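You operate a simulated robot arm through the tools that you are given. There is no shell and no other tool.

You are at the controls of a simulated robot arm. One attempt, no reset.

## Task
Start a bouquet on the carousel: feed red, yellow, purple, pink, one stem each, in that order.
Fine: feed no more and bend no stem.

The check looks at the end state, three seconds after you hand in, the way a careful person would. Anything else that was tipped, shoved, dropped, spilled or broken makes it a failure.

## Robot
A 6-joint arm with a two-finger gripper, fixed in place. Base frame: the origin is at the foot of the arm, x ahead of it, y to its left, z up. Units: m, degrees, N and s.
With the tool pointing down near the work surface it reaches from about 0.4 to 0.68 m from the base axis. Its first joint turns from -66.0 to 66.0 degrees. Payload 2.45 kg.
The tool frame sits at the grasp point between the pads (the TCP): z along the fingers, y along the line on which they close. The tips reach 0.03 m beyond it. The gripper opens to 0.106 m. The gripper's body begins 0.079 m behind the TCP.
Orientation is that of the tool frame in the base frame, as [roll, pitch, yaw] about the fixed x, y, z axes, in that order (R = Rz(yaw) Ry(pitch) Rx(roll)). With the fingers straight down and closing along the base's y, the tool's x points along the base's -x, its y along +y and its z along -z.

## Interface
- The arm moves only by the tool move_arm. Its arguments are lists of equal length, an entry for each row: "delta_pos": the shift along the tool's x, y, z in units of 25 mm (1.0 is 25 mm), a list of three; "turn": the turn, a rotation vector about the tool's x, y, z in units of 5 degrees (1.0 is 5 degrees), a list of three; "jaw": the opening, from 0 (shut) to 1 (fully open). In form: {"delta_pos": [[dx, dy, dz], ...], "turn": [[rx, ry, rz], ...], "jaw": [jaw, ...]}. A call has 1 to 20 rows; each row shifts and turns the commanded pose from where the row before left it, along the tool's axes as they then stand. A call with a number of a shift or a turn outside -1 to 1 is refused whole. Each row takes 0.2 s and may step no farther than 0.05 m and 8.6 degrees from the row before; otherwise, or with a gripper value out of range, the whole call is refused. A pose out of reach is approached as far as the arm can. The call stops where the force on the tool passes 70 N (or 10 N more than at its start, if that is more) or the arm is blocked; 0.2 s more then pass. Each finger travels about 0.153 m/s and halts on what it meets, pressing with about 42 N; the grip force reading is that of the motor and also rises with nothing between the fingers. The clock runs only during rows and for 0.2 s after the last one: add rows that do not move to give the fingers time. The reply holds the time, the measured pose of the TCP, the force on the tool along the base axes, the opening and the grip force, in the units named above and with some noise, with the torque about the TCP (base axes, N m) and any sound that the robot's microphone picked up.
- Cameras (640 x 400 px; columns grow to the right, rows downward): "scene" is fixed at [0.0562, 0.4199, 1.4072]; the picture's right is [-0.66, -0.75, 0.00], its down [-0.53, 0.46, -0.71] and it looks along [0.54, -0.47, -0.70] (base axes); focal length 373 px, centre (320, 200). "wrist" rides on the gripper at [0.076, -0.002, -0.106] in the tool frame; the picture's right is [0.02, 1.00, 0.00], its down [-0.78, 0.02, -0.62] and it looks along [-0.62, 0.01, 0.78] (tool axes); focal length 247 px, centre (320, 200).
- capture(camera): a new picture of that camera. No time passes.
- point_at(camera, pixels): there is no depth. For up to 12 entries [column, row, z] of the newest picture of that camera ("zoom" is the newest enlarged one), the place [x, y] in the base frame at which the ray of that pixel passes the height z, good to about 0.003 m, but the place of the scene camera against the robot may be out by one fixed shift of up to 0.025 m in any direction. No time passes.
- zoom(camera, box): a new picture of the part [left, top, right, bottom] of that camera's present view, enlarged. No time passes.
- finish_job(): hands the job in; it is judged then, once.

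Leave the gripper open and the arm clear of the work at the hand-in unless told otherwise.

The tools are called after ">>>" by a JSON object that holds its "api" and its "payload". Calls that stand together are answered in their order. move_arm: Moves the arm, as the interface text tells. Its arguments: {"type":"object","properties":{"delta_pos":{"type":"array","items":{"type":"array","items":{"type":"number"}}},"turn":{"type":"array","items":{"type":"array","items":{"type":"number"}}},"jaw":{"type":"array","items":{"type":"number"}}},"required":["delta_pos","turn","jaw"]} The other tools are called the same way: capture (camera) takes a picture; point_at (camera, pixels) gives the place at which the rays of pixels pass given heights; zoom (camera, box) takes an enlarged picture of a part of a camera's view; finish_job () hands the job in.

At the start:

```text
t: 0.0
tcp_pos: [0.4432, -0.0767, 0.9152]
tool_rot: [180.0, 0.0, -180.0]
force: [-0.3, 0.1, -0.1]
wrist_torque: [-0.03, -0.01, -0.03]
opening: 0.1062
gripper_force: 0.1
```

scene: 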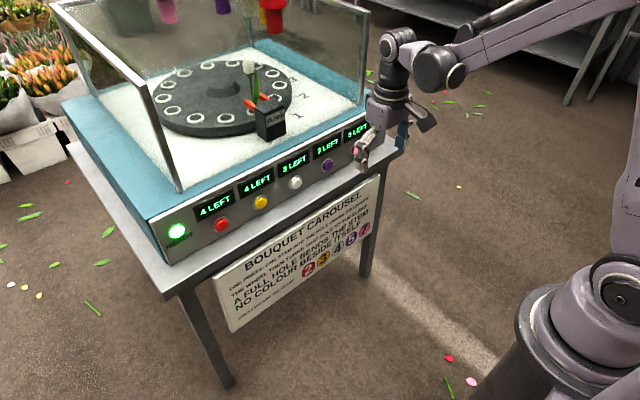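
wrist: 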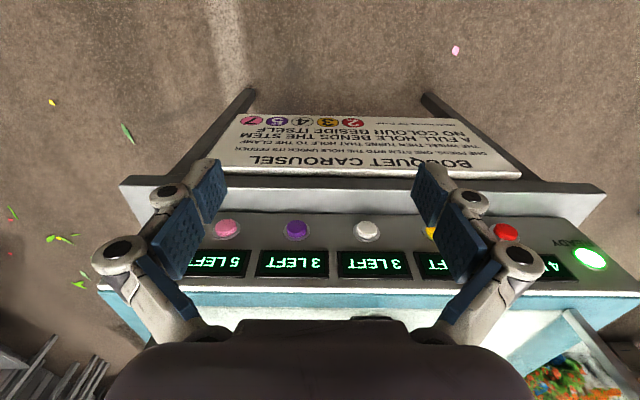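

I see a flower carousel with five coloured buttons, a sign under them, and a wheel with holes. I'll enlarge the sign, the wheel and the button panel to read them before I move.

>>> {"api": "zoom", "payload": {"camera": "scene", "box": [205, 170, 390, 335]}}

>>> {"api": "zoom", "payload": {"camera": "scene", "box": [130, 40, 330, 165]}}

>>> {"api": "zoom", "payload": {"camera": "wrist", "box": [220, 85, 500, 190]}}

>>> {"api": "zoom", "payload": {"camera": "scene", "box": [150, 110, 390, 260]}}

```text
2.42 times, centred on (298, 252) of scene
```

zoom: 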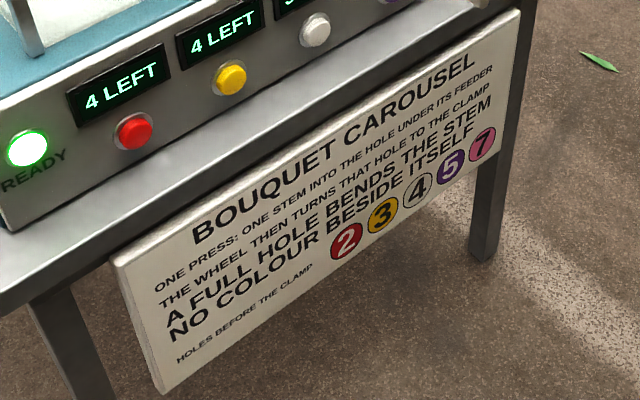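

```text
3.20 times, centred on (230, 102) of scene
```

zoom: 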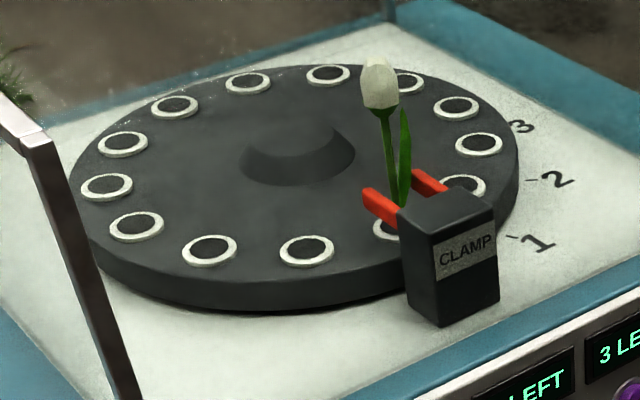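

```text
2.29 times, centred on (360, 138) of wrist
```

zoom: 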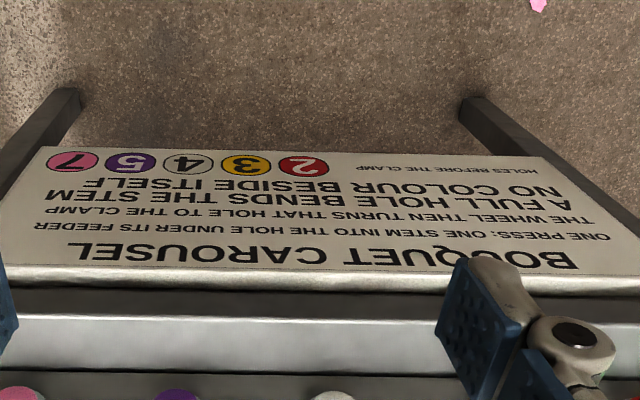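

```text
2.67 times, centred on (270, 185) of scene
```

zoom: 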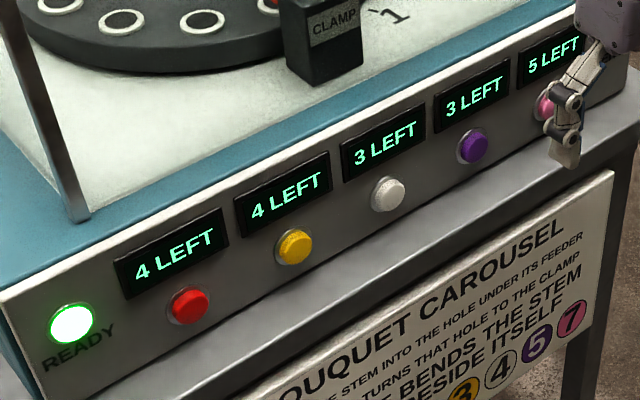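

The sign reads: one press puts one stem into the hole under that feeder, then the wheel turns that hole to the clamp. A full hole bends the stem. Holes before the clamp are red 2, yellow 3, white 4, purple 5 and pink 7. A white stem is already in the clamp. I'll enlarge the wheel further to count its holes and check that the others are empty, and look at the buttons from the wrist.

>>> {"api": "zoom", "payload": {"camera": "scene", "box": [145, 50, 225, 145]}}

>>> {"api": "zoom", "payload": {"camera": "scene", "box": [215, 50, 310, 145]}}

>>> {"api": "zoom", "payload": {"camera": "scene", "box": [60, 0, 380, 100]}}

>>> {"api": "zoom", "payload": {"camera": "wrist", "box": [180, 180, 640, 340]}}

```text
4.21 times, centred on (185, 98) of scene
```

zoom: 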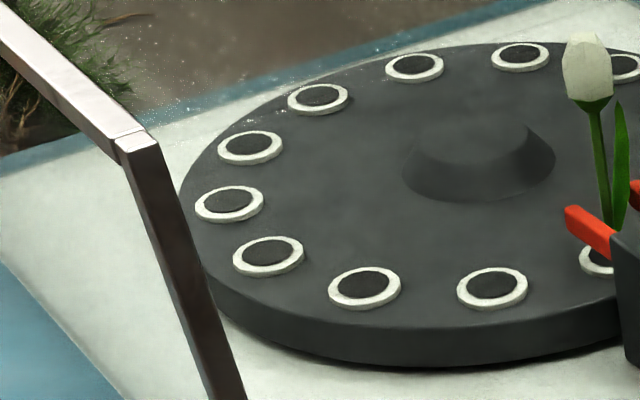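

```text
4.21 times, centred on (262, 98) of scene
```

zoom: 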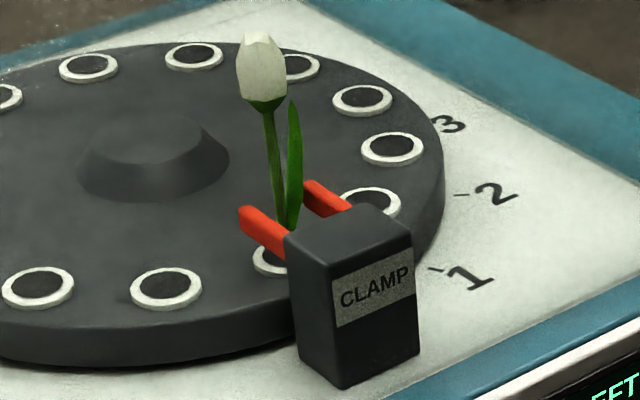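

```text
2.00 times, centred on (220, 50) of scene
```

zoom: 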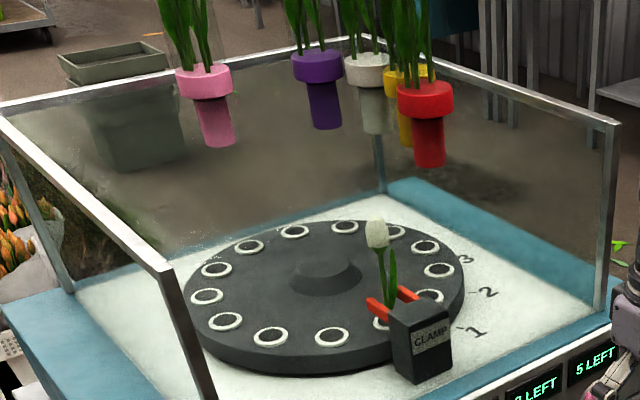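

```text
1.39 times, centred on (410, 260) of wrist
```

zoom: 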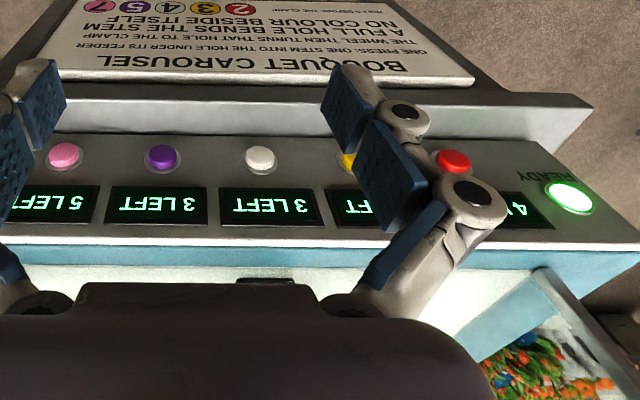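

I count 13 holes in the wheel, and only the clamp hole is filled (white). Numbering holes from the clamp as 0, red goes to 2, yellow to 5, purple to 10 and pink to 17-13=4. None of these coincide, so no stem should bend. Next I'll locate the buttons by intersecting rays from both cameras at several heights. In the scene view red is (221,224), yellow (260,202) and READY (177,231). In the wrist view red is (506,231), white (367,230), purple (297,229) and pink (227,229).

>>> {"api": "point_at", "payload": {"camera": "wrist", "pixels": [[506, 231, 0.65], [506, 231, 0.7], [506, 231, 0.75], [506, 231, 0.8], [367, 230, 0.65], [367, 230, 0.7], [367, 230, 0.75], [367, 230, 0.8], [227, 229, 0.7], [227, 229, 0.75], [297, 229, 0.7], [297, 229, 0.75]]}}

>>> {"api": "point_at", "payload": {"camera": "scene", "pixels": [[221, 224, 0.65], [221, 224, 0.7], [221, 224, 0.75], [221, 224, 0.8], [295, 183, 0.65], [295, 183, 0.7], [295, 183, 0.75], [295, 183, 0.8], [328, 165, 0.7], [328, 165, 0.75], [260, 202, 0.7], [260, 202, 0.75]]}}

```text
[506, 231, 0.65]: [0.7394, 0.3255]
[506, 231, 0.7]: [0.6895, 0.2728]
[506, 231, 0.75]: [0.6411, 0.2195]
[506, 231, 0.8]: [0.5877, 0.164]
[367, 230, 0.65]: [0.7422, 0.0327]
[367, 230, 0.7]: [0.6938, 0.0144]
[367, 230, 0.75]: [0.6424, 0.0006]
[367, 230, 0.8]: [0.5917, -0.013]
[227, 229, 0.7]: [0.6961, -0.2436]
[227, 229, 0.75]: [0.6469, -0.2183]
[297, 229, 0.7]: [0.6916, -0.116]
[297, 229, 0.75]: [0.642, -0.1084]
```

```text
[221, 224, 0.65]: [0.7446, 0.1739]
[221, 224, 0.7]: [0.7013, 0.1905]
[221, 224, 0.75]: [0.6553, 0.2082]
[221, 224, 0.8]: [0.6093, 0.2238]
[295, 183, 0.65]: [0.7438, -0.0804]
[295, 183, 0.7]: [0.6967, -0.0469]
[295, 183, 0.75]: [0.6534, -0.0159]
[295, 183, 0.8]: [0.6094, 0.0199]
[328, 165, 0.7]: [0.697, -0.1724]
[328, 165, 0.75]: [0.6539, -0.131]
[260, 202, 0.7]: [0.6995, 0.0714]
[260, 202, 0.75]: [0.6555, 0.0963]
```

Both cameras put the buttons near z≈0.74–0.75, x≈0.65, with y≈0.21 for red, 0 for white, -0.11 for purple and -0.22 for pink. The scene camera may be shifted, so I want a second wrist view. I'll shut the jaws and tilt the tool forward 40 degrees in place, well clear of the machine, to see the panel more face-on.

>>> {"api": "move_arm", "payload": {"delta_pos": [[0, 0, 0], [0, 0, 0], [0, 0, 0], [0, 0, 0], [0, 0, 0], [0, 0, 0], [0, 0, 0], [0, 0, 0]], "turn": [[0, -1, 0], [0, -1, 0], [0, -1, 0], [0, -1, 0], [0, -1, 0], [0, -1, 0], [0, -1, 0], [0, -1, 0]], "jaw": [0, 0, 0, 0, 0, 0, 0, 0]}}

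>>> {"api": "capture", "payload": {"camera": "wrist"}}

>>> {"api": "capture", "payload": {"camera": "scene"}}

```text
t: 1.8
tcp_pos: [0.4425, -0.0779, 0.9178]
tool_rot: [180.0, 40.2, 180.0]
force: [0.4, 0.6, -0.7]
wrist_torque: [-0.04, 0.03, 0.02]
opening: 0.0
gripper_force: 28.4
```

```text
taken
```

wrist: 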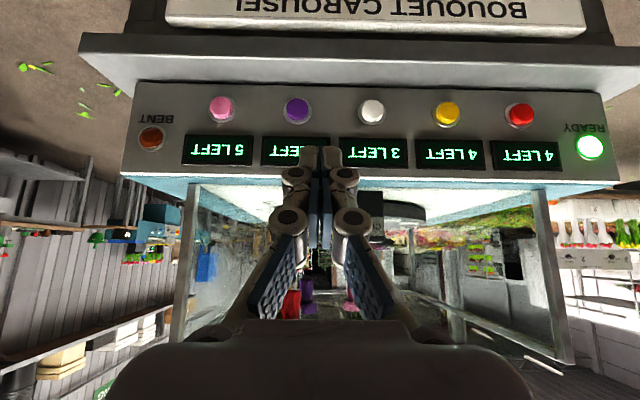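

```text
taken
```

scene: 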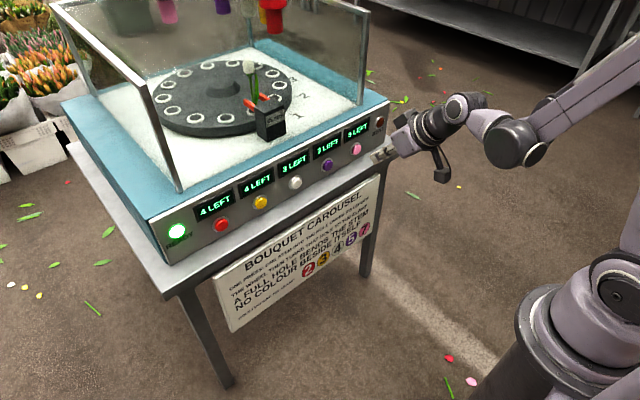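

Now all five buttons show at row ~110: red (519,114), yellow (446,114), white (371,111), purple (297,110) and pink (221,109). There is also an unlit "BENT" lamp and the green READY lamp. I'll get rays for them at several heights to combine with the first view, plus the panel's top and bottom edges for its slope.

>>> {"api": "point_at", "payload": {"camera": "wrist", "pixels": [[519, 114, 0.7], [519, 114, 0.75], [519, 114, 0.8], [371, 111, 0.7], [371, 111, 0.75], [371, 111, 0.8], [221, 109, 0.75], [297, 110, 0.75], [446, 114, 0.75], [371, 178, 0.8], [371, 178, 0.85], [371, 85, 0.7]]}}

>>> {"api": "zoom", "payload": {"camera": "wrist", "box": [110, 30, 370, 190]}}

>>> {"api": "zoom", "payload": {"camera": "wrist", "box": [380, 60, 640, 190]}}

>>> {"api": "zoom", "payload": {"camera": "scene", "box": [150, 110, 400, 266]}}

```text
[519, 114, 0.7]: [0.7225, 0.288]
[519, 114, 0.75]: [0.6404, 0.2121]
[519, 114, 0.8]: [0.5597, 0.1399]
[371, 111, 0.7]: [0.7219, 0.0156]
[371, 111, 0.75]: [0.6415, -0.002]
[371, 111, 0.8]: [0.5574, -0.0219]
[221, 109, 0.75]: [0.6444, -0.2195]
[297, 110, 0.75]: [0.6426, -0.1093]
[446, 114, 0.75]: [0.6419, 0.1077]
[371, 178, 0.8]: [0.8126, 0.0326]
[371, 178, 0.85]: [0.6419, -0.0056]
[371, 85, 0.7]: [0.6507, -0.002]
```

```text
2.46 times, centred on (240, 110) of wrist
```

zoom: 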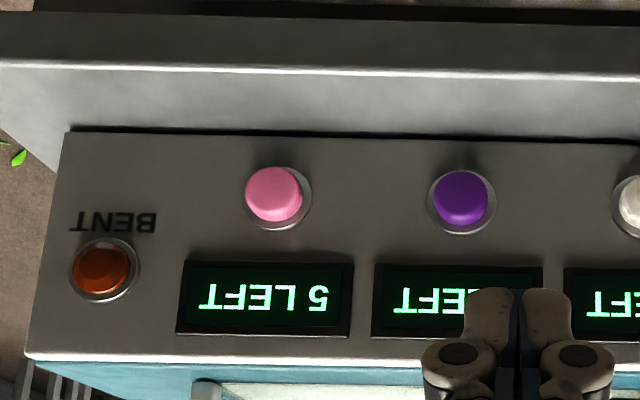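

```text
2.46 times, centred on (510, 125) of wrist
```

zoom: 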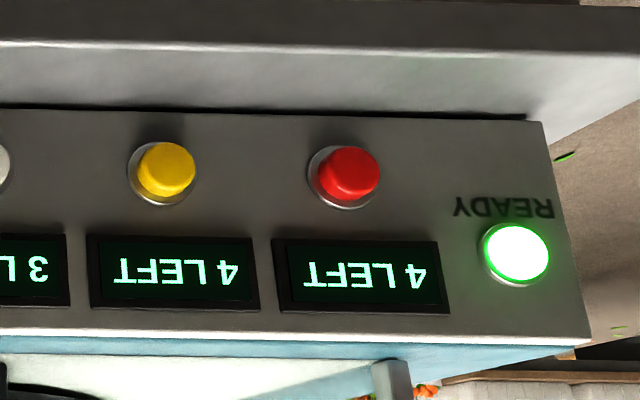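

```text
2.56 times, centred on (275, 188) of scene
```

zoom: 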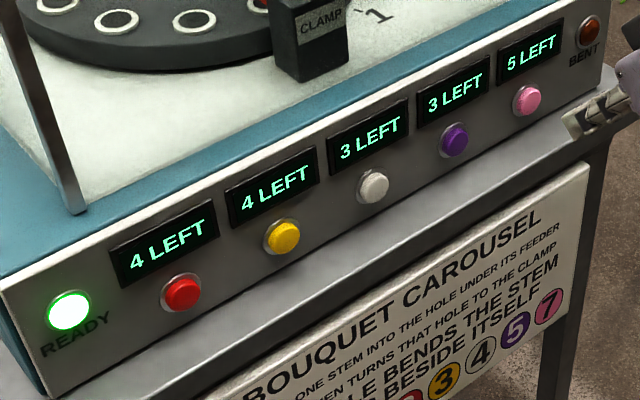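

Both wrist views agree. The button caps are at x≈0.642, z≈0.750, with y≈0.215 red, 0.108 yellow, 0.000 white, -0.109 purple and -0.219 pink. The panel is vertical at x≈0.652, from z≈0.70 to 0.846, with a ledge about 45 mm deep at z≈0.70. So I'll press with shut fingers pointing straight ahead (+x). First I move to in front of red, still about 70 mm back, at y≈0.215, z≈0.82.

>>> {"api": "move_arm", "payload": {"delta_pos": [[-0.04, 0.977, 0.47], [-0.04, 0.977, 0.47], [-0.04, 0.977, 0.47], [-0.04, 0.977, 0.47], [-0.04, 0.977, 0.47], [-0.04, 0.977, 0.47], [-0.04, 0.977, 0.47], [-0.04, 0.977, 0.47], [-0.04, 0.977, 0.47], [-0.04, 0.977, 0.47], [-0.04, 0.977, 0.47], [-0.04, 0.977, 0.47]], "turn": [[0, 0, 0], [0, 0, 0], [0, 0, 0], [0, 0, 0], [0, 0, 0], [0, 0, 0], [0, 0, 0], [0, 0, 0], [0, 0, 0], [0, 0, 0], [0, 0, 0], [0, 0, 0]], "jaw": [0, 0, 0, 0, 0, 0, 0, 0, 0, 0, 0, 0]}}

```text
t: 4.4
tcp_pos: [0.5432, 0.2148, 0.8162]
tool_rot: [-179.9, 40.1, -180.0]
force: [0.1, -0.6, 0.3]
wrist_torque: [-0.01, 0.01, 0.01]
opening: 0.0001
gripper_force: 29.0
```

The TCP is at (0.543, 0.215, 0.816). I'll tilt forward another 50 degrees in place so the fingers point straight at the panel. The tips end at x≈0.573, well short of it.

>>> {"api": "move_arm", "payload": {"delta_pos": [[0, 0, 0], [0, 0, 0], [0, 0, 0], [0, 0, 0], [0, 0, 0], [0, 0, 0], [0, 0, 0], [0, 0, 0], [0, 0, 0], [0, 0, 0], [0, 0, 0]], "turn": [[0, -1, 0], [0, -1, 0], [0, -1, 0], [0, -1, 0], [0, -1, 0], [0, -1, 0], [0, -1, 0], [0, -1, 0], [0, -1, 0], [0, -1, 0], [0, 0, 0]], "jaw": [0, 0, 0, 0, 0, 0, 0, 0, 0, 0, 0]}}

>>> {"api": "capture", "payload": {"camera": "wrist"}}

>>> {"api": "capture", "payload": {"camera": "scene"}}

```text
t: 6.8
tcp_pos: [0.6074, 0.2585, 0.8588]
tool_rot: [-10.2, 90.0, -10.1]
force: [-0.6, -0.6, -0.8]
wrist_torque: [0.01, -0.01, 0.02]
opening: 0.0001
gripper_force: 28.2
out of reach, approached as far as the arm can: row 4, 5, 6, 7, 8, 9, 10
```

```text
taken
```

wrist: 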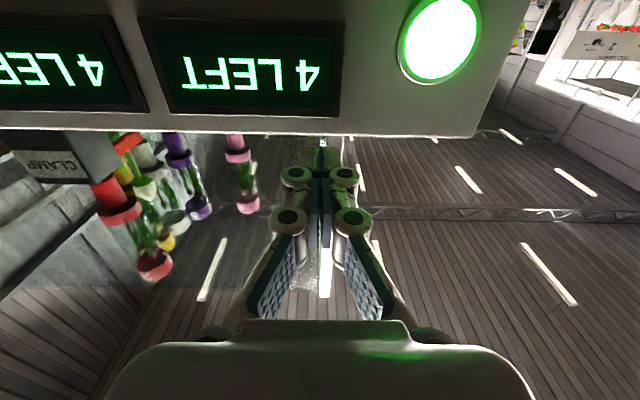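

```text
taken
```

scene: 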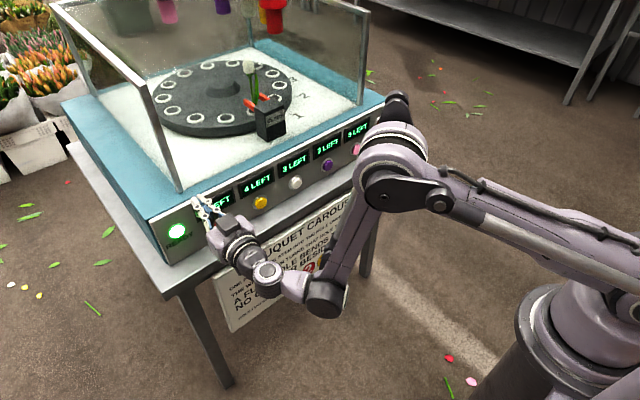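

Fully horizontal is out of reach here. The TCP slid to (0.607, 0.259, 0.859) and the arm folded, though it touched nothing (force ~0). READY is still green and the counters are unchanged. I'll undo the last turns in small steps back to about 55 degrees, which was in reach, and press with tilted fingers instead.

>>> {"api": "move_arm", "payload": {"delta_pos": [[0, 0, 0], [0, 0, 0], [0, 0, 0]], "turn": [[0, 1, 0], [0, 1, 0], [0, 1, 0]], "jaw": [0, 0, 0]}}

```text
t: 7.6
tcp_pos: [0.6092, 0.2579, 0.8581]
tool_rot: [-179.9, 74.9, 180.0]
force: [0.2, 0.3, 1.2]
wrist_torque: [0.01, 0.01, 0.03]
opening: 0.0
gripper_force: 28.3
```

Commands restart from the measured pose, so I'm at (0.609, 0.258, 0.858) with 75 degrees tilt and square to the panel. I'll go back 30 more degrees to a 45-degree tilt in place. The tips stay below x=0.641 and clear of the panel.

>>> {"api": "move_arm", "payload": {"delta_pos": [[0, 0, 0], [0, 0, 0], [0, 0, 0], [0, 0, 0], [0, 0, 0], [0, 0, 0]], "turn": [[0, 1, 0], [0, 1, 0], [0, 1, 0], [0, 1, 0], [0, 1, 0], [0, 1, 0]], "jaw": [0, 0, 0, 0, 0, 0]}}

```text
t: 9.0
tcp_pos: [0.6085, 0.2573, 0.8582]
tool_rot: [-179.9, 44.8, 180.0]
force: [-0.3, 0.2, 0.1]
wrist_torque: [0.01, -0.04, 0.01]
opening: 0.0002
gripper_force: 28.6
```

Now at a 45-degree tilt with no contact. Next I move back 31 mm, down 95 mm and 42 mm to the right. That stops the tips about 35 mm short of the red cap.

>>> {"api": "move_arm", "payload": {"delta_pos": [[0.89, -0.42, 0.45], [0.89, -0.42, 0.45], [0.89, -0.42, 0.45], [0.89, -0.42, 0.45], [0, 0, 0]], "turn": [[0, 0, 0], [0, 0, 0], [0, 0, 0], [0, 0, 0], [0, 0, 0]], "jaw": [0, 0, 0, 0, 0]}}

>>> {"api": "capture", "payload": {"camera": "wrist"}}

>>> {"api": "capture", "payload": {"camera": "scene"}}

```text
t: 10.2
tcp_pos: [0.5771, 0.2157, 0.7644]
tool_rot: [-179.9, 45.1, 180.0]
force: [0.0, 0.0, -0.6]
wrist_torque: [-0.01, -0.02, 0.02]
opening: 0.0001
gripper_force: 28.8
```

```text
taken
```

wrist: 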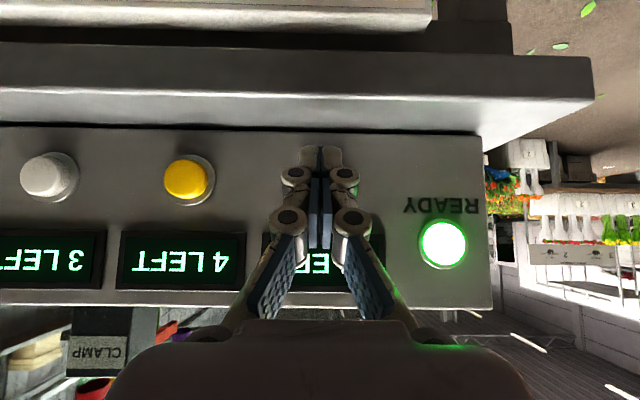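

```text
taken
```

scene: 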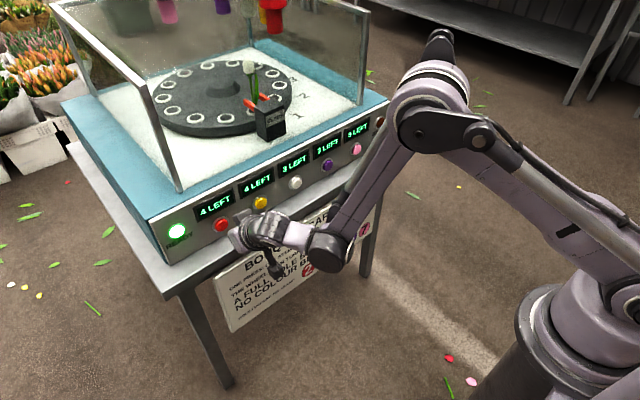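

The tips now cover the red button in the wrist view, which fits being lined up. I'll use this closer view to refine heights from yellow (187,179) and white (47,177), and zoom the scene on the tip.

>>> {"api": "point_at", "payload": {"camera": "wrist", "pixels": [[187, 179, 0.74], [187, 179, 0.75], [187, 179, 0.76], [47, 177, 0.74], [47, 177, 0.75], [47, 177, 0.76], [443, 245, 0.77], [443, 245, 0.78]]}}

>>> {"api": "zoom", "payload": {"camera": "scene", "box": [170, 180, 290, 270]}}

>>> {"api": "zoom", "payload": {"camera": "wrist", "box": [120, 110, 440, 260]}}

```text
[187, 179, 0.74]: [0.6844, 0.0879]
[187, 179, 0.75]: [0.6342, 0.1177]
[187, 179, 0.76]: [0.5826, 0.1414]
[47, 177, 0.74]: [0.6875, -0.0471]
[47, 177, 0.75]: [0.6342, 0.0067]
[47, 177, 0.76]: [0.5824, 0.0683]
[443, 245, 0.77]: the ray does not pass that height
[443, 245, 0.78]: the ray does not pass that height
```

```text
4.44 times, centred on (230, 225) of scene
```

zoom: 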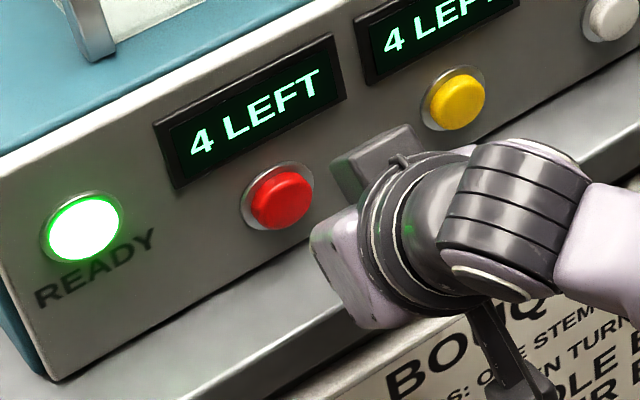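

```text
2.00 times, centred on (280, 185) of wrist
```

zoom: 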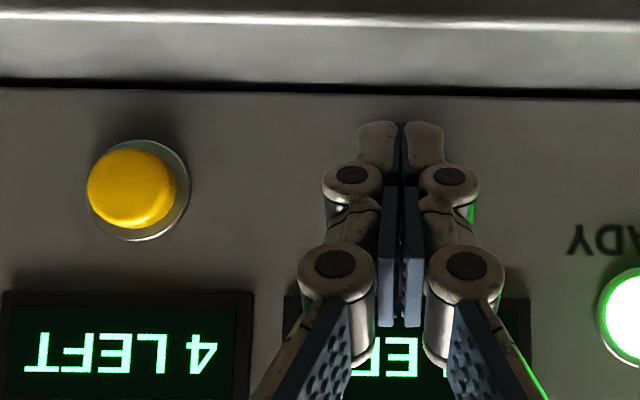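

From here the cap centre works out at z≈0.749 for x=0.642, as expected. The leading edge of my tips is at about x=0.606, z=0.751, y=0.216. I'll advance 25 mm toward red, which should still be just short of contact.

>>> {"api": "move_arm", "payload": {"delta_pos": [[-0.354, 0, 0.354], [-0.354, 0, 0.354], [0, 0, 0]], "turn": [[0, 0, 0], [0, 0, 0], [0, 0, 0]], "jaw": [0, 0, 0]}}

>>> {"api": "zoom", "payload": {"camera": "scene", "box": [170, 180, 290, 270]}}

>>> {"api": "zoom", "payload": {"camera": "wrist", "box": [120, 110, 440, 260]}}

```text
t: 11.0
tcp_pos: [0.6035, 0.2155, 0.7642]
tool_rot: [179.9, 45.1, -180.0]
force: [-0.3, -0.7, 0.2]
wrist_torque: [0.0, 0.02, -0.01]
opening: 0.0001
gripper_force: 28.9
```

```text
4.44 times, centred on (230, 225) of scene
```

zoom: 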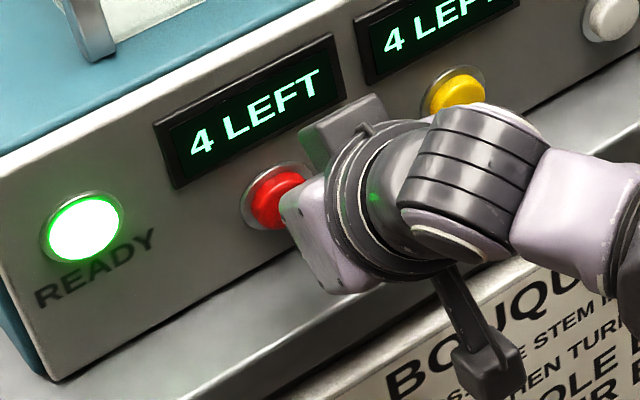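

```text
2.00 times, centred on (280, 185) of wrist
```

zoom: 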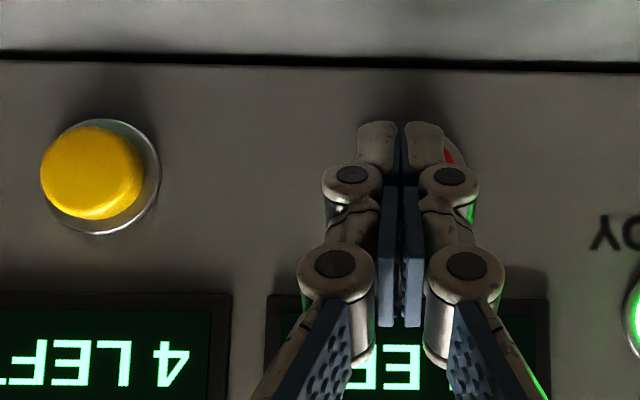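

A sliver of the red cap shows to the right of the tips, at (452,157) in the zoom, so its centre is about 4 mm further left in the base frame (y≈0.22). That fits a button spacing of 0.11. I'll shift +4 mm in y, then creep in by 2 mm steps while watching force.

>>> {"api": "move_arm", "payload": {"delta_pos": [[0, 0.16, 0], [-0.0566, 0, 0.0566], [-0.0566, 0, 0.0566], [-0.0566, 0, 0.0566], [0, 0, 0]], "turn": [[0, 0, 0], [0, 0, 0], [0, 0, 0], [0, 0, 0], [0, 0, 0]], "jaw": [0, 0, 0, 0, 0]}}

>>> {"api": "zoom", "payload": {"camera": "scene", "box": [170, 180, 290, 270]}}

>>> {"api": "zoom", "payload": {"camera": "wrist", "box": [120, 110, 440, 260]}}

```text
t: 12.2
tcp_pos: [0.6081, 0.2201, 0.7648]
tool_rot: [-180.0, 45.0, 180.0]
force: [1.0, 0.2, -0.2]
wrist_torque: [-0.03, 0.02, 0.02]
opening: 0.0
gripper_force: 28.4
```

```text
4.44 times, centred on (230, 225) of scene
```

zoom: 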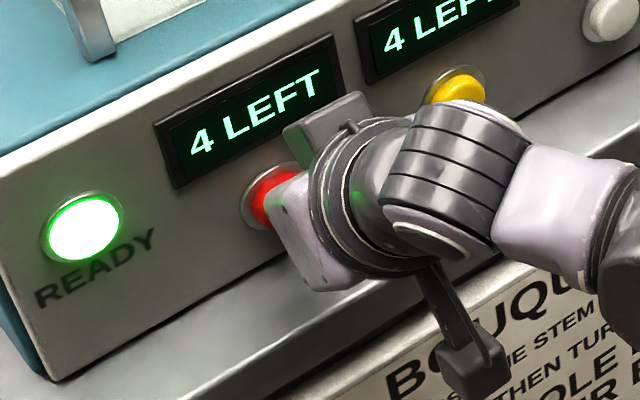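

```text
2.00 times, centred on (280, 185) of wrist
```

zoom: 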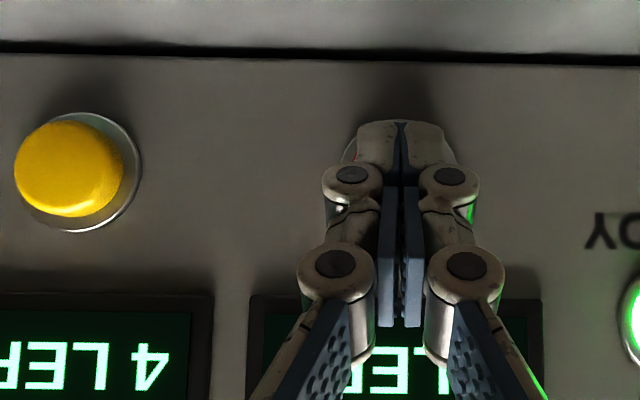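

Centred now: the bezel edges at about 345 and 458 are symmetric about the tips at 401. There is no force yet, so I'll continue in 1.5 mm steps.

>>> {"api": "move_arm", "payload": {"delta_pos": [[-0.0424, 0, 0.0424], [-0.0424, 0, 0.0424], [0, 0, 0]], "turn": [[0, 0, 0], [0, 0, 0], [0, 0, 0]], "jaw": [0, 0, 0]}}

```text
t: 13.0
tcp_pos: [0.6114, 0.2204, 0.7646]
tool_rot: [-179.9, 45.0, 180.0]
force: [-1.7, -0.4, -0.5]
wrist_torque: [0.0, 0.06, 0.02]
opening: 0.0059
gripper_force: 28.7
```

Slight contact: -1.7 N, and the opening reads 5.9 mm, so the tips may be parting a little. I'll look before pushing on.

>>> {"api": "zoom", "payload": {"camera": "wrist", "box": [220, 120, 420, 260]}}

>>> {"api": "zoom", "payload": {"camera": "scene", "box": [150, 110, 400, 266]}}

```text
2.86 times, centred on (320, 190) of wrist
```

zoom: 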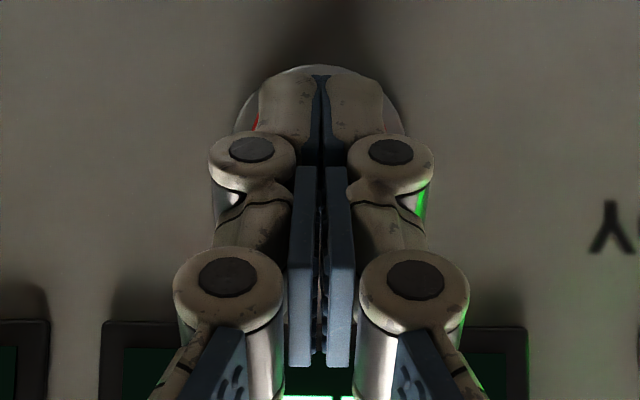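

```text
2.56 times, centred on (275, 188) of scene
```

zoom: 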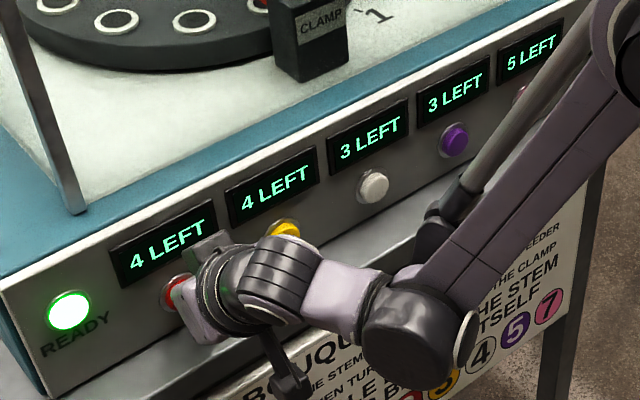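

Still "4 LEFT" and READY, and the fingers look shut, so the button isn't pressed through yet. I'll continue in two 1.5 mm steps.

>>> {"api": "move_arm", "payload": {"delta_pos": [[-0.0424, 0, 0.0424], [-0.0424, 0, 0.0424], [0, 0, 0]], "turn": [[0, 0, 0], [0, 0, 0], [0, 0, 0]], "jaw": [0, 0, 0]}}

>>> {"api": "zoom", "payload": {"camera": "scene", "box": [150, 110, 400, 266]}}

>>> {"api": "zoom", "payload": {"camera": "wrist", "box": [220, 120, 420, 260]}}

```text
t: 13.8
tcp_pos: [0.6138, 0.2198, 0.7639]
tool_rot: [180.0, 45.0, -180.0]
force: [-3.2, 0.7, 0.6]
wrist_torque: [0.02, -0.02, 0.04]
opening: 0.006
gripper_force: 29.1
heard: click
```

```text
2.56 times, centred on (275, 188) of scene
```

zoom: 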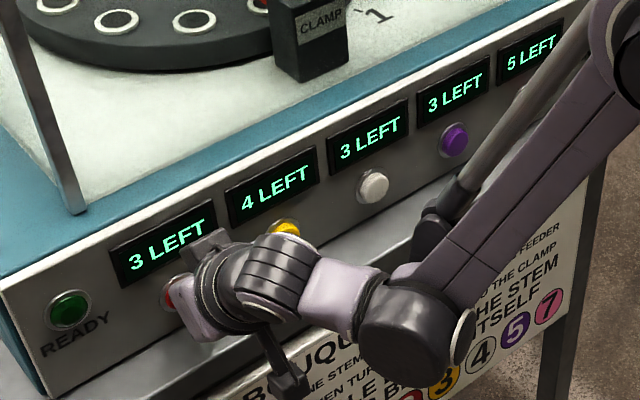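

```text
2.86 times, centred on (320, 190) of wrist
```

zoom: 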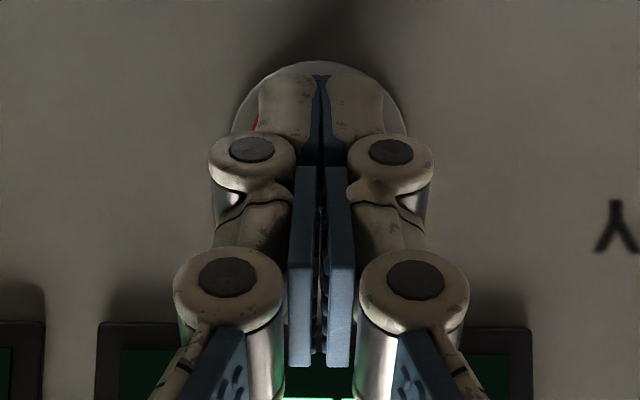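

Click heard, red now shows "3 LEFT" and READY went dark, so one red stem was fed. I'll back straight off 35 mm and wait for the wheel.

>>> {"api": "move_arm", "payload": {"delta_pos": [[0.5, 0, -0.5], [0.5, 0, -0.5], [0, 0, 0], [0, 0, 0], [0, 0, 0], [0, 0, 0]], "turn": [[0, 0, 0], [0, 0, 0], [0, 0, 0], [0, 0, 0], [0, 0, 0], [0, 0, 0]], "jaw": [0, 0, 0, 0, 0, 0]}}

>>> {"api": "capture", "payload": {"camera": "scene"}}

>>> {"api": "zoom", "payload": {"camera": "scene", "box": [130, 40, 330, 165]}}

```text
t: 15.2
tcp_pos: [0.5795, 0.2201, 0.7642]
tool_rot: [-180.0, 44.9, -180.0]
force: [-0.6, -0.5, 0.5]
wrist_torque: [-0.02, 0.02, -0.01]
opening: 0.0
gripper_force: 28.4
```

```text
taken
```

scene: 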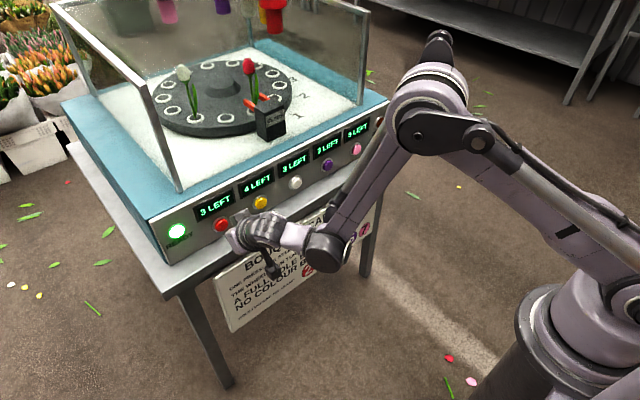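

```text
3.20 times, centred on (230, 102) of scene
```

zoom: 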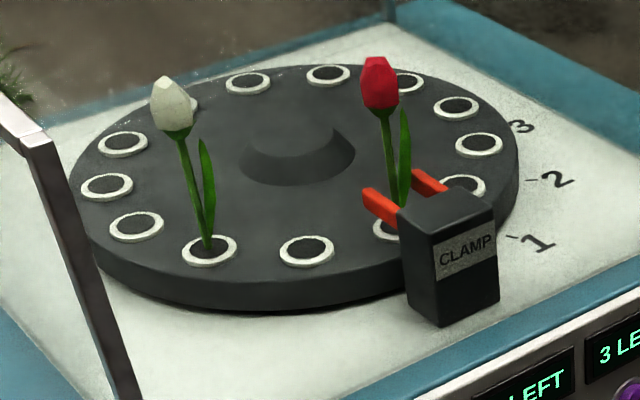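

Red is upright in the clamp, white moved two holes past it, and READY is green again, exactly as planned. Next is yellow at y≈0.11. Nearer the centre the arm reaches less far back, so I'll ease the tilt to 35 degrees, raise the TCP 5 mm to keep the same contact height, and slide 110 mm in -y while staying about 33 mm off the panel.

>>> {"api": "move_arm", "payload": {"delta_pos": [[0, 0, 0], [0, 0, 0], [-0.022, -0.88, -0.031], [-0.022, -0.88, -0.031], [-0.022, -0.88, -0.031], [-0.022, -0.88, -0.031], [-0.022, -0.88, -0.031], [0, 0, 0]], "turn": [[0, 1, 0], [0, 1, 0], [0, 0, 0], [0, 0, 0], [0, 0, 0], [0, 0, 0], [0, 0, 0], [0, 0, 0]], "jaw": [0, 0, 0, 0, 0, 0, 0, 0]}}

>>> {"api": "capture", "payload": {"camera": "wrist"}}

>>> {"api": "zoom", "payload": {"camera": "scene", "box": [150, 110, 400, 266]}}

```text
t: 17.0
tcp_pos: [0.5785, 0.1092, 0.7708]
tool_rot: [180.0, 35.0, -180.0]
force: [-0.5, -0.9, 0.1]
wrist_torque: [0.01, -0.01, 0.01]
opening: 0.0001
gripper_force: 29.0
```

```text
taken
```

wrist: 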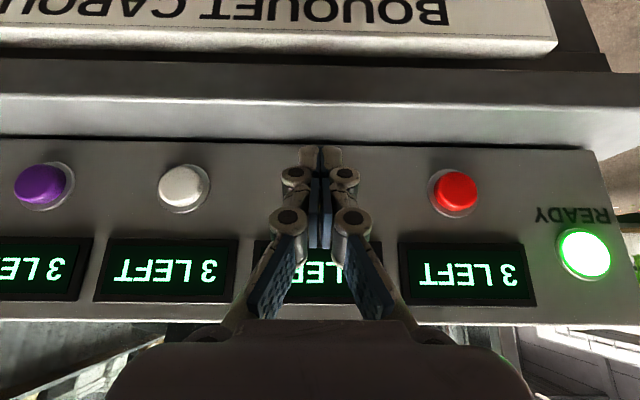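

```text
2.56 times, centred on (275, 188) of scene
```

zoom: 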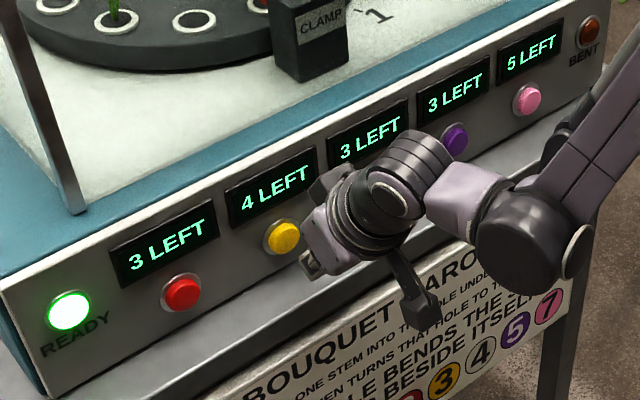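

White (185,186) and red (455,190) are symmetric about my tips at 321, so I'm centred on yellow. READY is green. I'll advance 26 mm, then three 2 mm steps, stopping just at or before contact.

>>> {"api": "move_arm", "payload": {"delta_pos": [[-0.426, 0, 0.298], [-0.426, 0, 0.298], [-0.0655, 0, 0.0459], [-0.0655, 0, 0.0459], [-0.0655, 0, 0.0459], [0, 0, 0]], "turn": [[0, 0, 0], [0, 0, 0], [0, 0, 0], [0, 0, 0], [0, 0, 0], [0, 0, 0]], "jaw": [0, 0, 0, 0, 0, 0]}}

>>> {"api": "zoom", "payload": {"camera": "wrist", "box": [220, 100, 420, 240]}}

>>> {"api": "zoom", "payload": {"camera": "scene", "box": [150, 110, 400, 266]}}

```text
t: 18.4
tcp_pos: [0.6119, 0.1104, 0.77]
tool_rot: [-180.0, 35.0, 179.9]
force: [-0.2, 0.4, -0.2]
wrist_torque: [0.03, -0.01, 0.01]
opening: 0.0
gripper_force: 29.1
```

```text
2.86 times, centred on (320, 170) of wrist
```

zoom: 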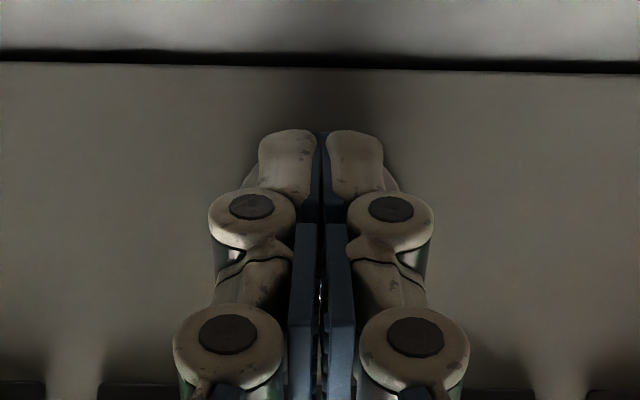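

```text
2.56 times, centred on (275, 188) of scene
```

zoom: 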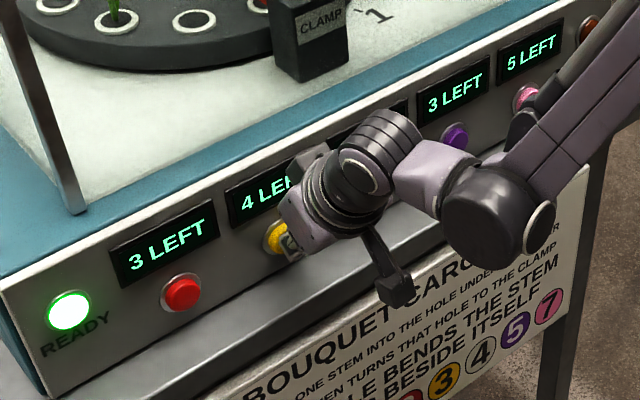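

Bezel edges show evenly on both sides, and there is no force yet. I'll continue with two 1.5 mm steps.

>>> {"api": "move_arm", "payload": {"delta_pos": [[-0.0491, 0, 0.0344], [-0.0491, 0, 0.0344], [0, 0, 0]], "turn": [[0, 0, 0], [0, 0, 0], [0, 0, 0]], "jaw": [0, 0, 0]}}

```text
t: 19.2
tcp_pos: [0.6139, 0.1106, 0.7694]
tool_rot: [179.9, 35.0, 180.0]
force: [-0.4, 0.3, 0.4]
wrist_torque: [0.01, -0.02, 0.01]
opening: 0.006
gripper_force: 28.7
```

The opening reads 6 mm again, as it did on light contact with red, and there is no click yet. Two more 1.5 mm steps.

>>> {"api": "move_arm", "payload": {"delta_pos": [[-0.0491, 0, 0.0344], [-0.0491, 0, 0.0344], [0, 0, 0]], "turn": [[0, 0, 0], [0, 0, 0], [0, 0, 0]], "jaw": [0, 0, 0]}}

```text
t: 20.0
tcp_pos: [0.6164, 0.1102, 0.7689]
tool_rot: [179.9, 35.0, -180.0]
force: [-3.4, 0.6, -1.3]
wrist_torque: [0.04, 0.07, 0.03]
opening: 0.0061
gripper_force: 28.5
heard: click
```

Click heard at -3.4 N. I'll back off 35 mm and wait for the wheel.

>>> {"api": "move_arm", "payload": {"delta_pos": [[0.573, 0, -0.402], [0.573, 0, -0.402], [0, 0, 0], [0, 0, 0], [0, 0, 0], [0, 0, 0], [0, 0, 0], [0, 0, 0]], "turn": [[0, 0, 0], [0, 0, 0], [0, 0, 0], [0, 0, 0], [0, 0, 0], [0, 0, 0], [0, 0, 0], [0, 0, 0]], "jaw": [0, 0, 0, 0, 0, 0, 0, 0]}}

>>> {"api": "capture", "payload": {"camera": "scene"}}

>>> {"api": "zoom", "payload": {"camera": "scene", "box": [130, 40, 330, 165]}}

>>> {"api": "zoom", "payload": {"camera": "scene", "box": [150, 110, 400, 266]}}

```text
t: 21.8
tcp_pos: [0.5815, 0.11, 0.768]
tool_rot: [179.9, 35.0, -180.0]
force: [-0.2, -0.1, -0.1]
wrist_torque: [0.0, 0.0, 0.02]
opening: 0.0
gripper_force: 28.8
```

```text
taken
```

scene: 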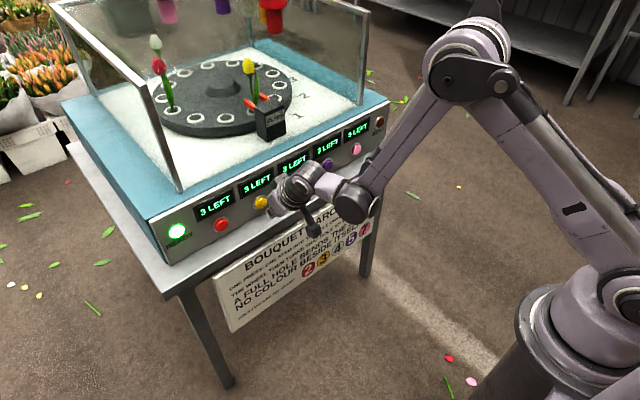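

```text
3.20 times, centred on (230, 102) of scene
```

zoom: 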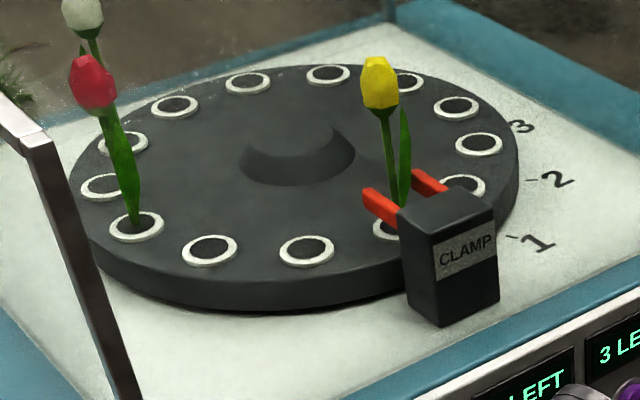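

```text
2.56 times, centred on (275, 188) of scene
```

zoom: 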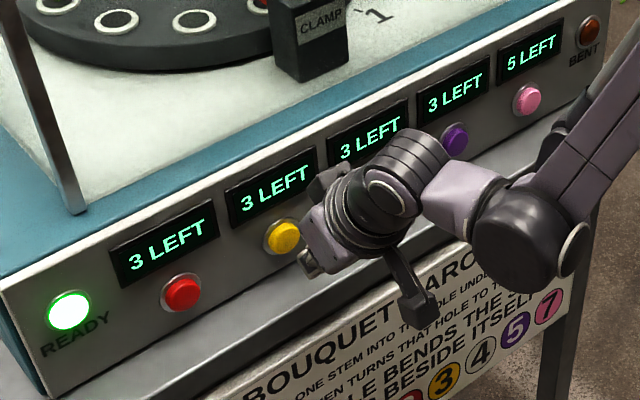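

Yellow is upright in the clamp, red is three holes past it, READY is green and the counters read 3/3/3/3/5. The hole under the purple feeder (5 before the clamp) is empty. I'll slide 220 mm in -y to purple, staying about 33 mm in front of the panel.

>>> {"api": "move_arm", "payload": {"delta_pos": [[0, -0.978, 0], [0, -0.978, 0], [0, -0.978, 0], [0, -0.978, 0], [0, -0.978, 0], [0, -0.978, 0], [0, -0.978, 0], [0, -0.978, 0], [0, -0.978, 0], [0, 0, 0]], "turn": [[0, 0, 0], [0, 0, 0], [0, 0, 0], [0, 0, 0], [0, 0, 0], [0, 0, 0], [0, 0, 0], [0, 0, 0], [0, 0, 0], [0, 0, 0]], "jaw": [0, 0, 0, 0, 0, 0, 0, 0, 0, 0]}}

>>> {"api": "capture", "payload": {"camera": "wrist"}}

>>> {"api": "capture", "payload": {"camera": "scene"}}

```text
t: 24.0
tcp_pos: [0.5811, -0.1099, 0.7696]
tool_rot: [180.0, 35.0, -179.9]
force: [0.8, 0.9, 0.1]
wrist_torque: [0.02, 0.0, -0.01]
opening: 0.0
gripper_force: 28.4
```

```text
taken
```

wrist: 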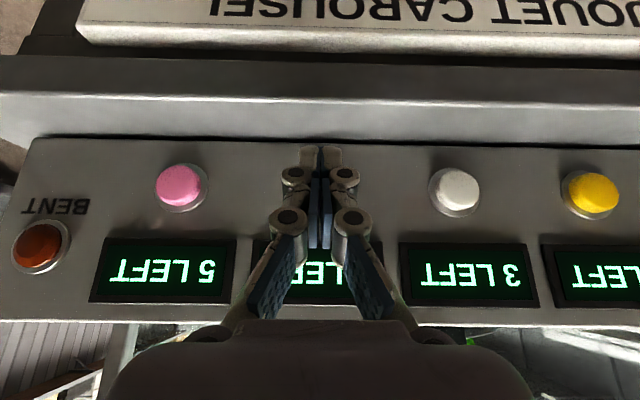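

```text
taken
```

scene: 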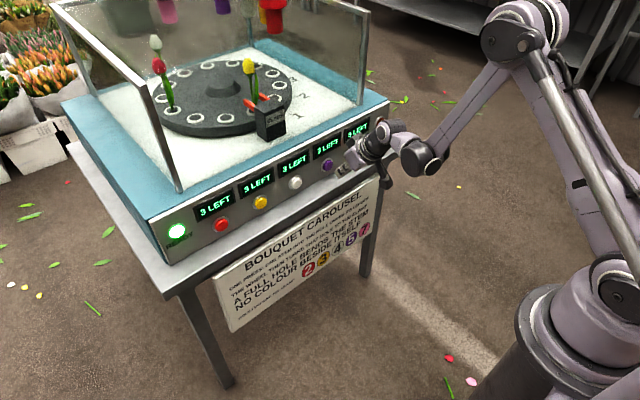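

Pink (181,185) and white (457,189) are symmetric about my tips, so I'm centred on purple. BENT is dark and READY green. I'll advance 26 mm plus two 2 mm steps, to just before contact.

>>> {"api": "move_arm", "payload": {"delta_pos": [[-0.426, 0, 0.298], [-0.426, 0, 0.298], [-0.0655, 0, 0.0459], [-0.0655, 0, 0.0459], [0, 0, 0]], "turn": [[0, 0, 0], [0, 0, 0], [0, 0, 0], [0, 0, 0], [0, 0, 0]], "jaw": [0, 0, 0, 0, 0]}}

>>> {"api": "zoom", "payload": {"camera": "wrist", "box": [220, 100, 420, 240]}}

```text
t: 25.2
tcp_pos: [0.6116, -0.11, 0.7694]
tool_rot: [179.9, 35.0, 180.0]
force: [0.3, -1.1, -0.7]
wrist_torque: [0.01, 0.0, -0.01]
opening: 0.0
gripper_force: 28.6
```

```text
2.86 times, centred on (320, 170) of wrist
```

zoom: 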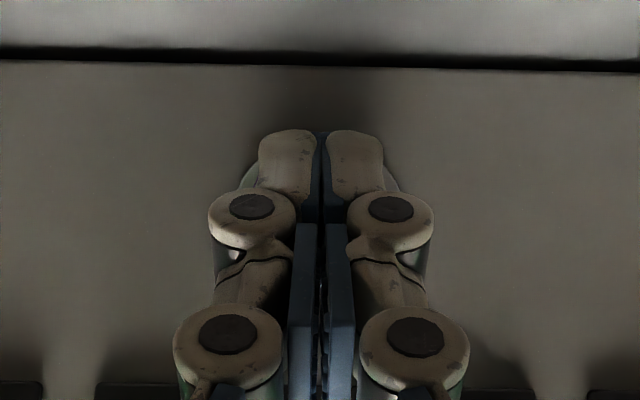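

The tips are centred and free of force. Two 1.5 mm steps in.

>>> {"api": "move_arm", "payload": {"delta_pos": [[-0.0491, 0, 0.0344], [-0.0491, 0, 0.0344], [0, 0, 0]], "turn": [[0, 0, 0], [0, 0, 0], [0, 0, 0]], "jaw": [0, 0, 0]}}

```text
t: 26.0
tcp_pos: [0.6159, -0.1095, 0.7691]
tool_rot: [180.0, 34.9, 179.9]
force: [-2.4, -1.0, 0.7]
wrist_torque: [0.01, 0.02, -0.02]
opening: 0.006
gripper_force: 28.6
```

Contact at -2.4 N, no click yet. One more 1.5 mm step, then a hold.

>>> {"api": "move_arm", "payload": {"delta_pos": [[-0.0491, 0, 0.0344], [0, 0, 0]], "turn": [[0, 0, 0], [0, 0, 0]], "jaw": [0, 0]}}

```text
t: 26.6
tcp_pos: [0.6165, -0.1092, 0.7699]
tool_rot: [179.9, 35.0, -180.0]
force: [-2.1, -0.1, -0.9]
wrist_torque: [0.0, 0.08, -0.03]
opening: 0.0061
gripper_force: 28.4
heard: click
```

Click heard. I'll back off 35 mm and wait for the wheel to turn five holes.

>>> {"api": "move_arm", "payload": {"delta_pos": [[0.573, 0, -0.402], [0.573, 0, -0.402], [0, 0, 0], [0, 0, 0], [0, 0, 0], [0, 0, 0], [0, 0, 0], [0, 0, 0], [0, 0, 0], [0, 0, 0]], "turn": [[0, 0, 0], [0, 0, 0], [0, 0, 0], [0, 0, 0], [0, 0, 0], [0, 0, 0], [0, 0, 0], [0, 0, 0], [0, 0, 0], [0, 0, 0]], "jaw": [0, 0, 0, 0, 0, 0, 0, 0, 0, 0]}}

>>> {"api": "capture", "payload": {"camera": "scene"}}

>>> {"api": "zoom", "payload": {"camera": "scene", "box": [130, 40, 330, 165]}}

>>> {"api": "capture", "payload": {"camera": "wrist"}}

```text
t: 28.8
tcp_pos: [0.5807, -0.1102, 0.7696]
tool_rot: [-180.0, 35.0, -180.0]
force: [0.0, 0.1, 0.3]
wrist_torque: [0.0, 0.02, -0.02]
opening: 0.0001
gripper_force: 28.9
```

```text
taken
```

scene: 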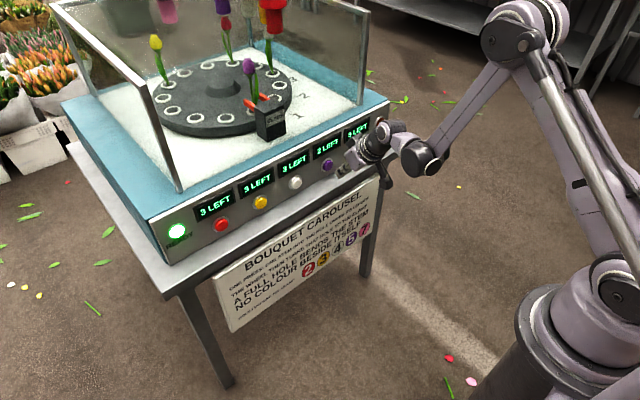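

```text
3.20 times, centred on (230, 102) of scene
```

zoom: 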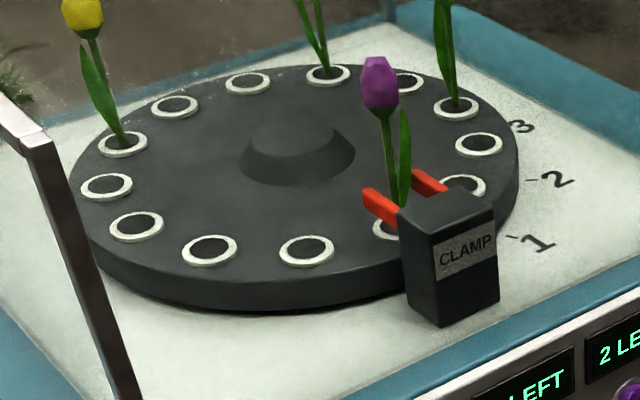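

```text
taken
```

wrist: 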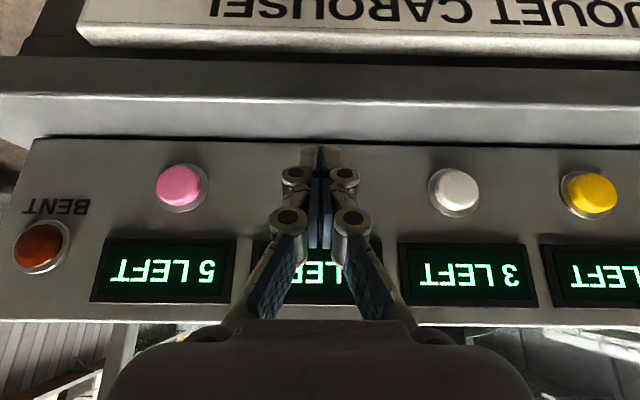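

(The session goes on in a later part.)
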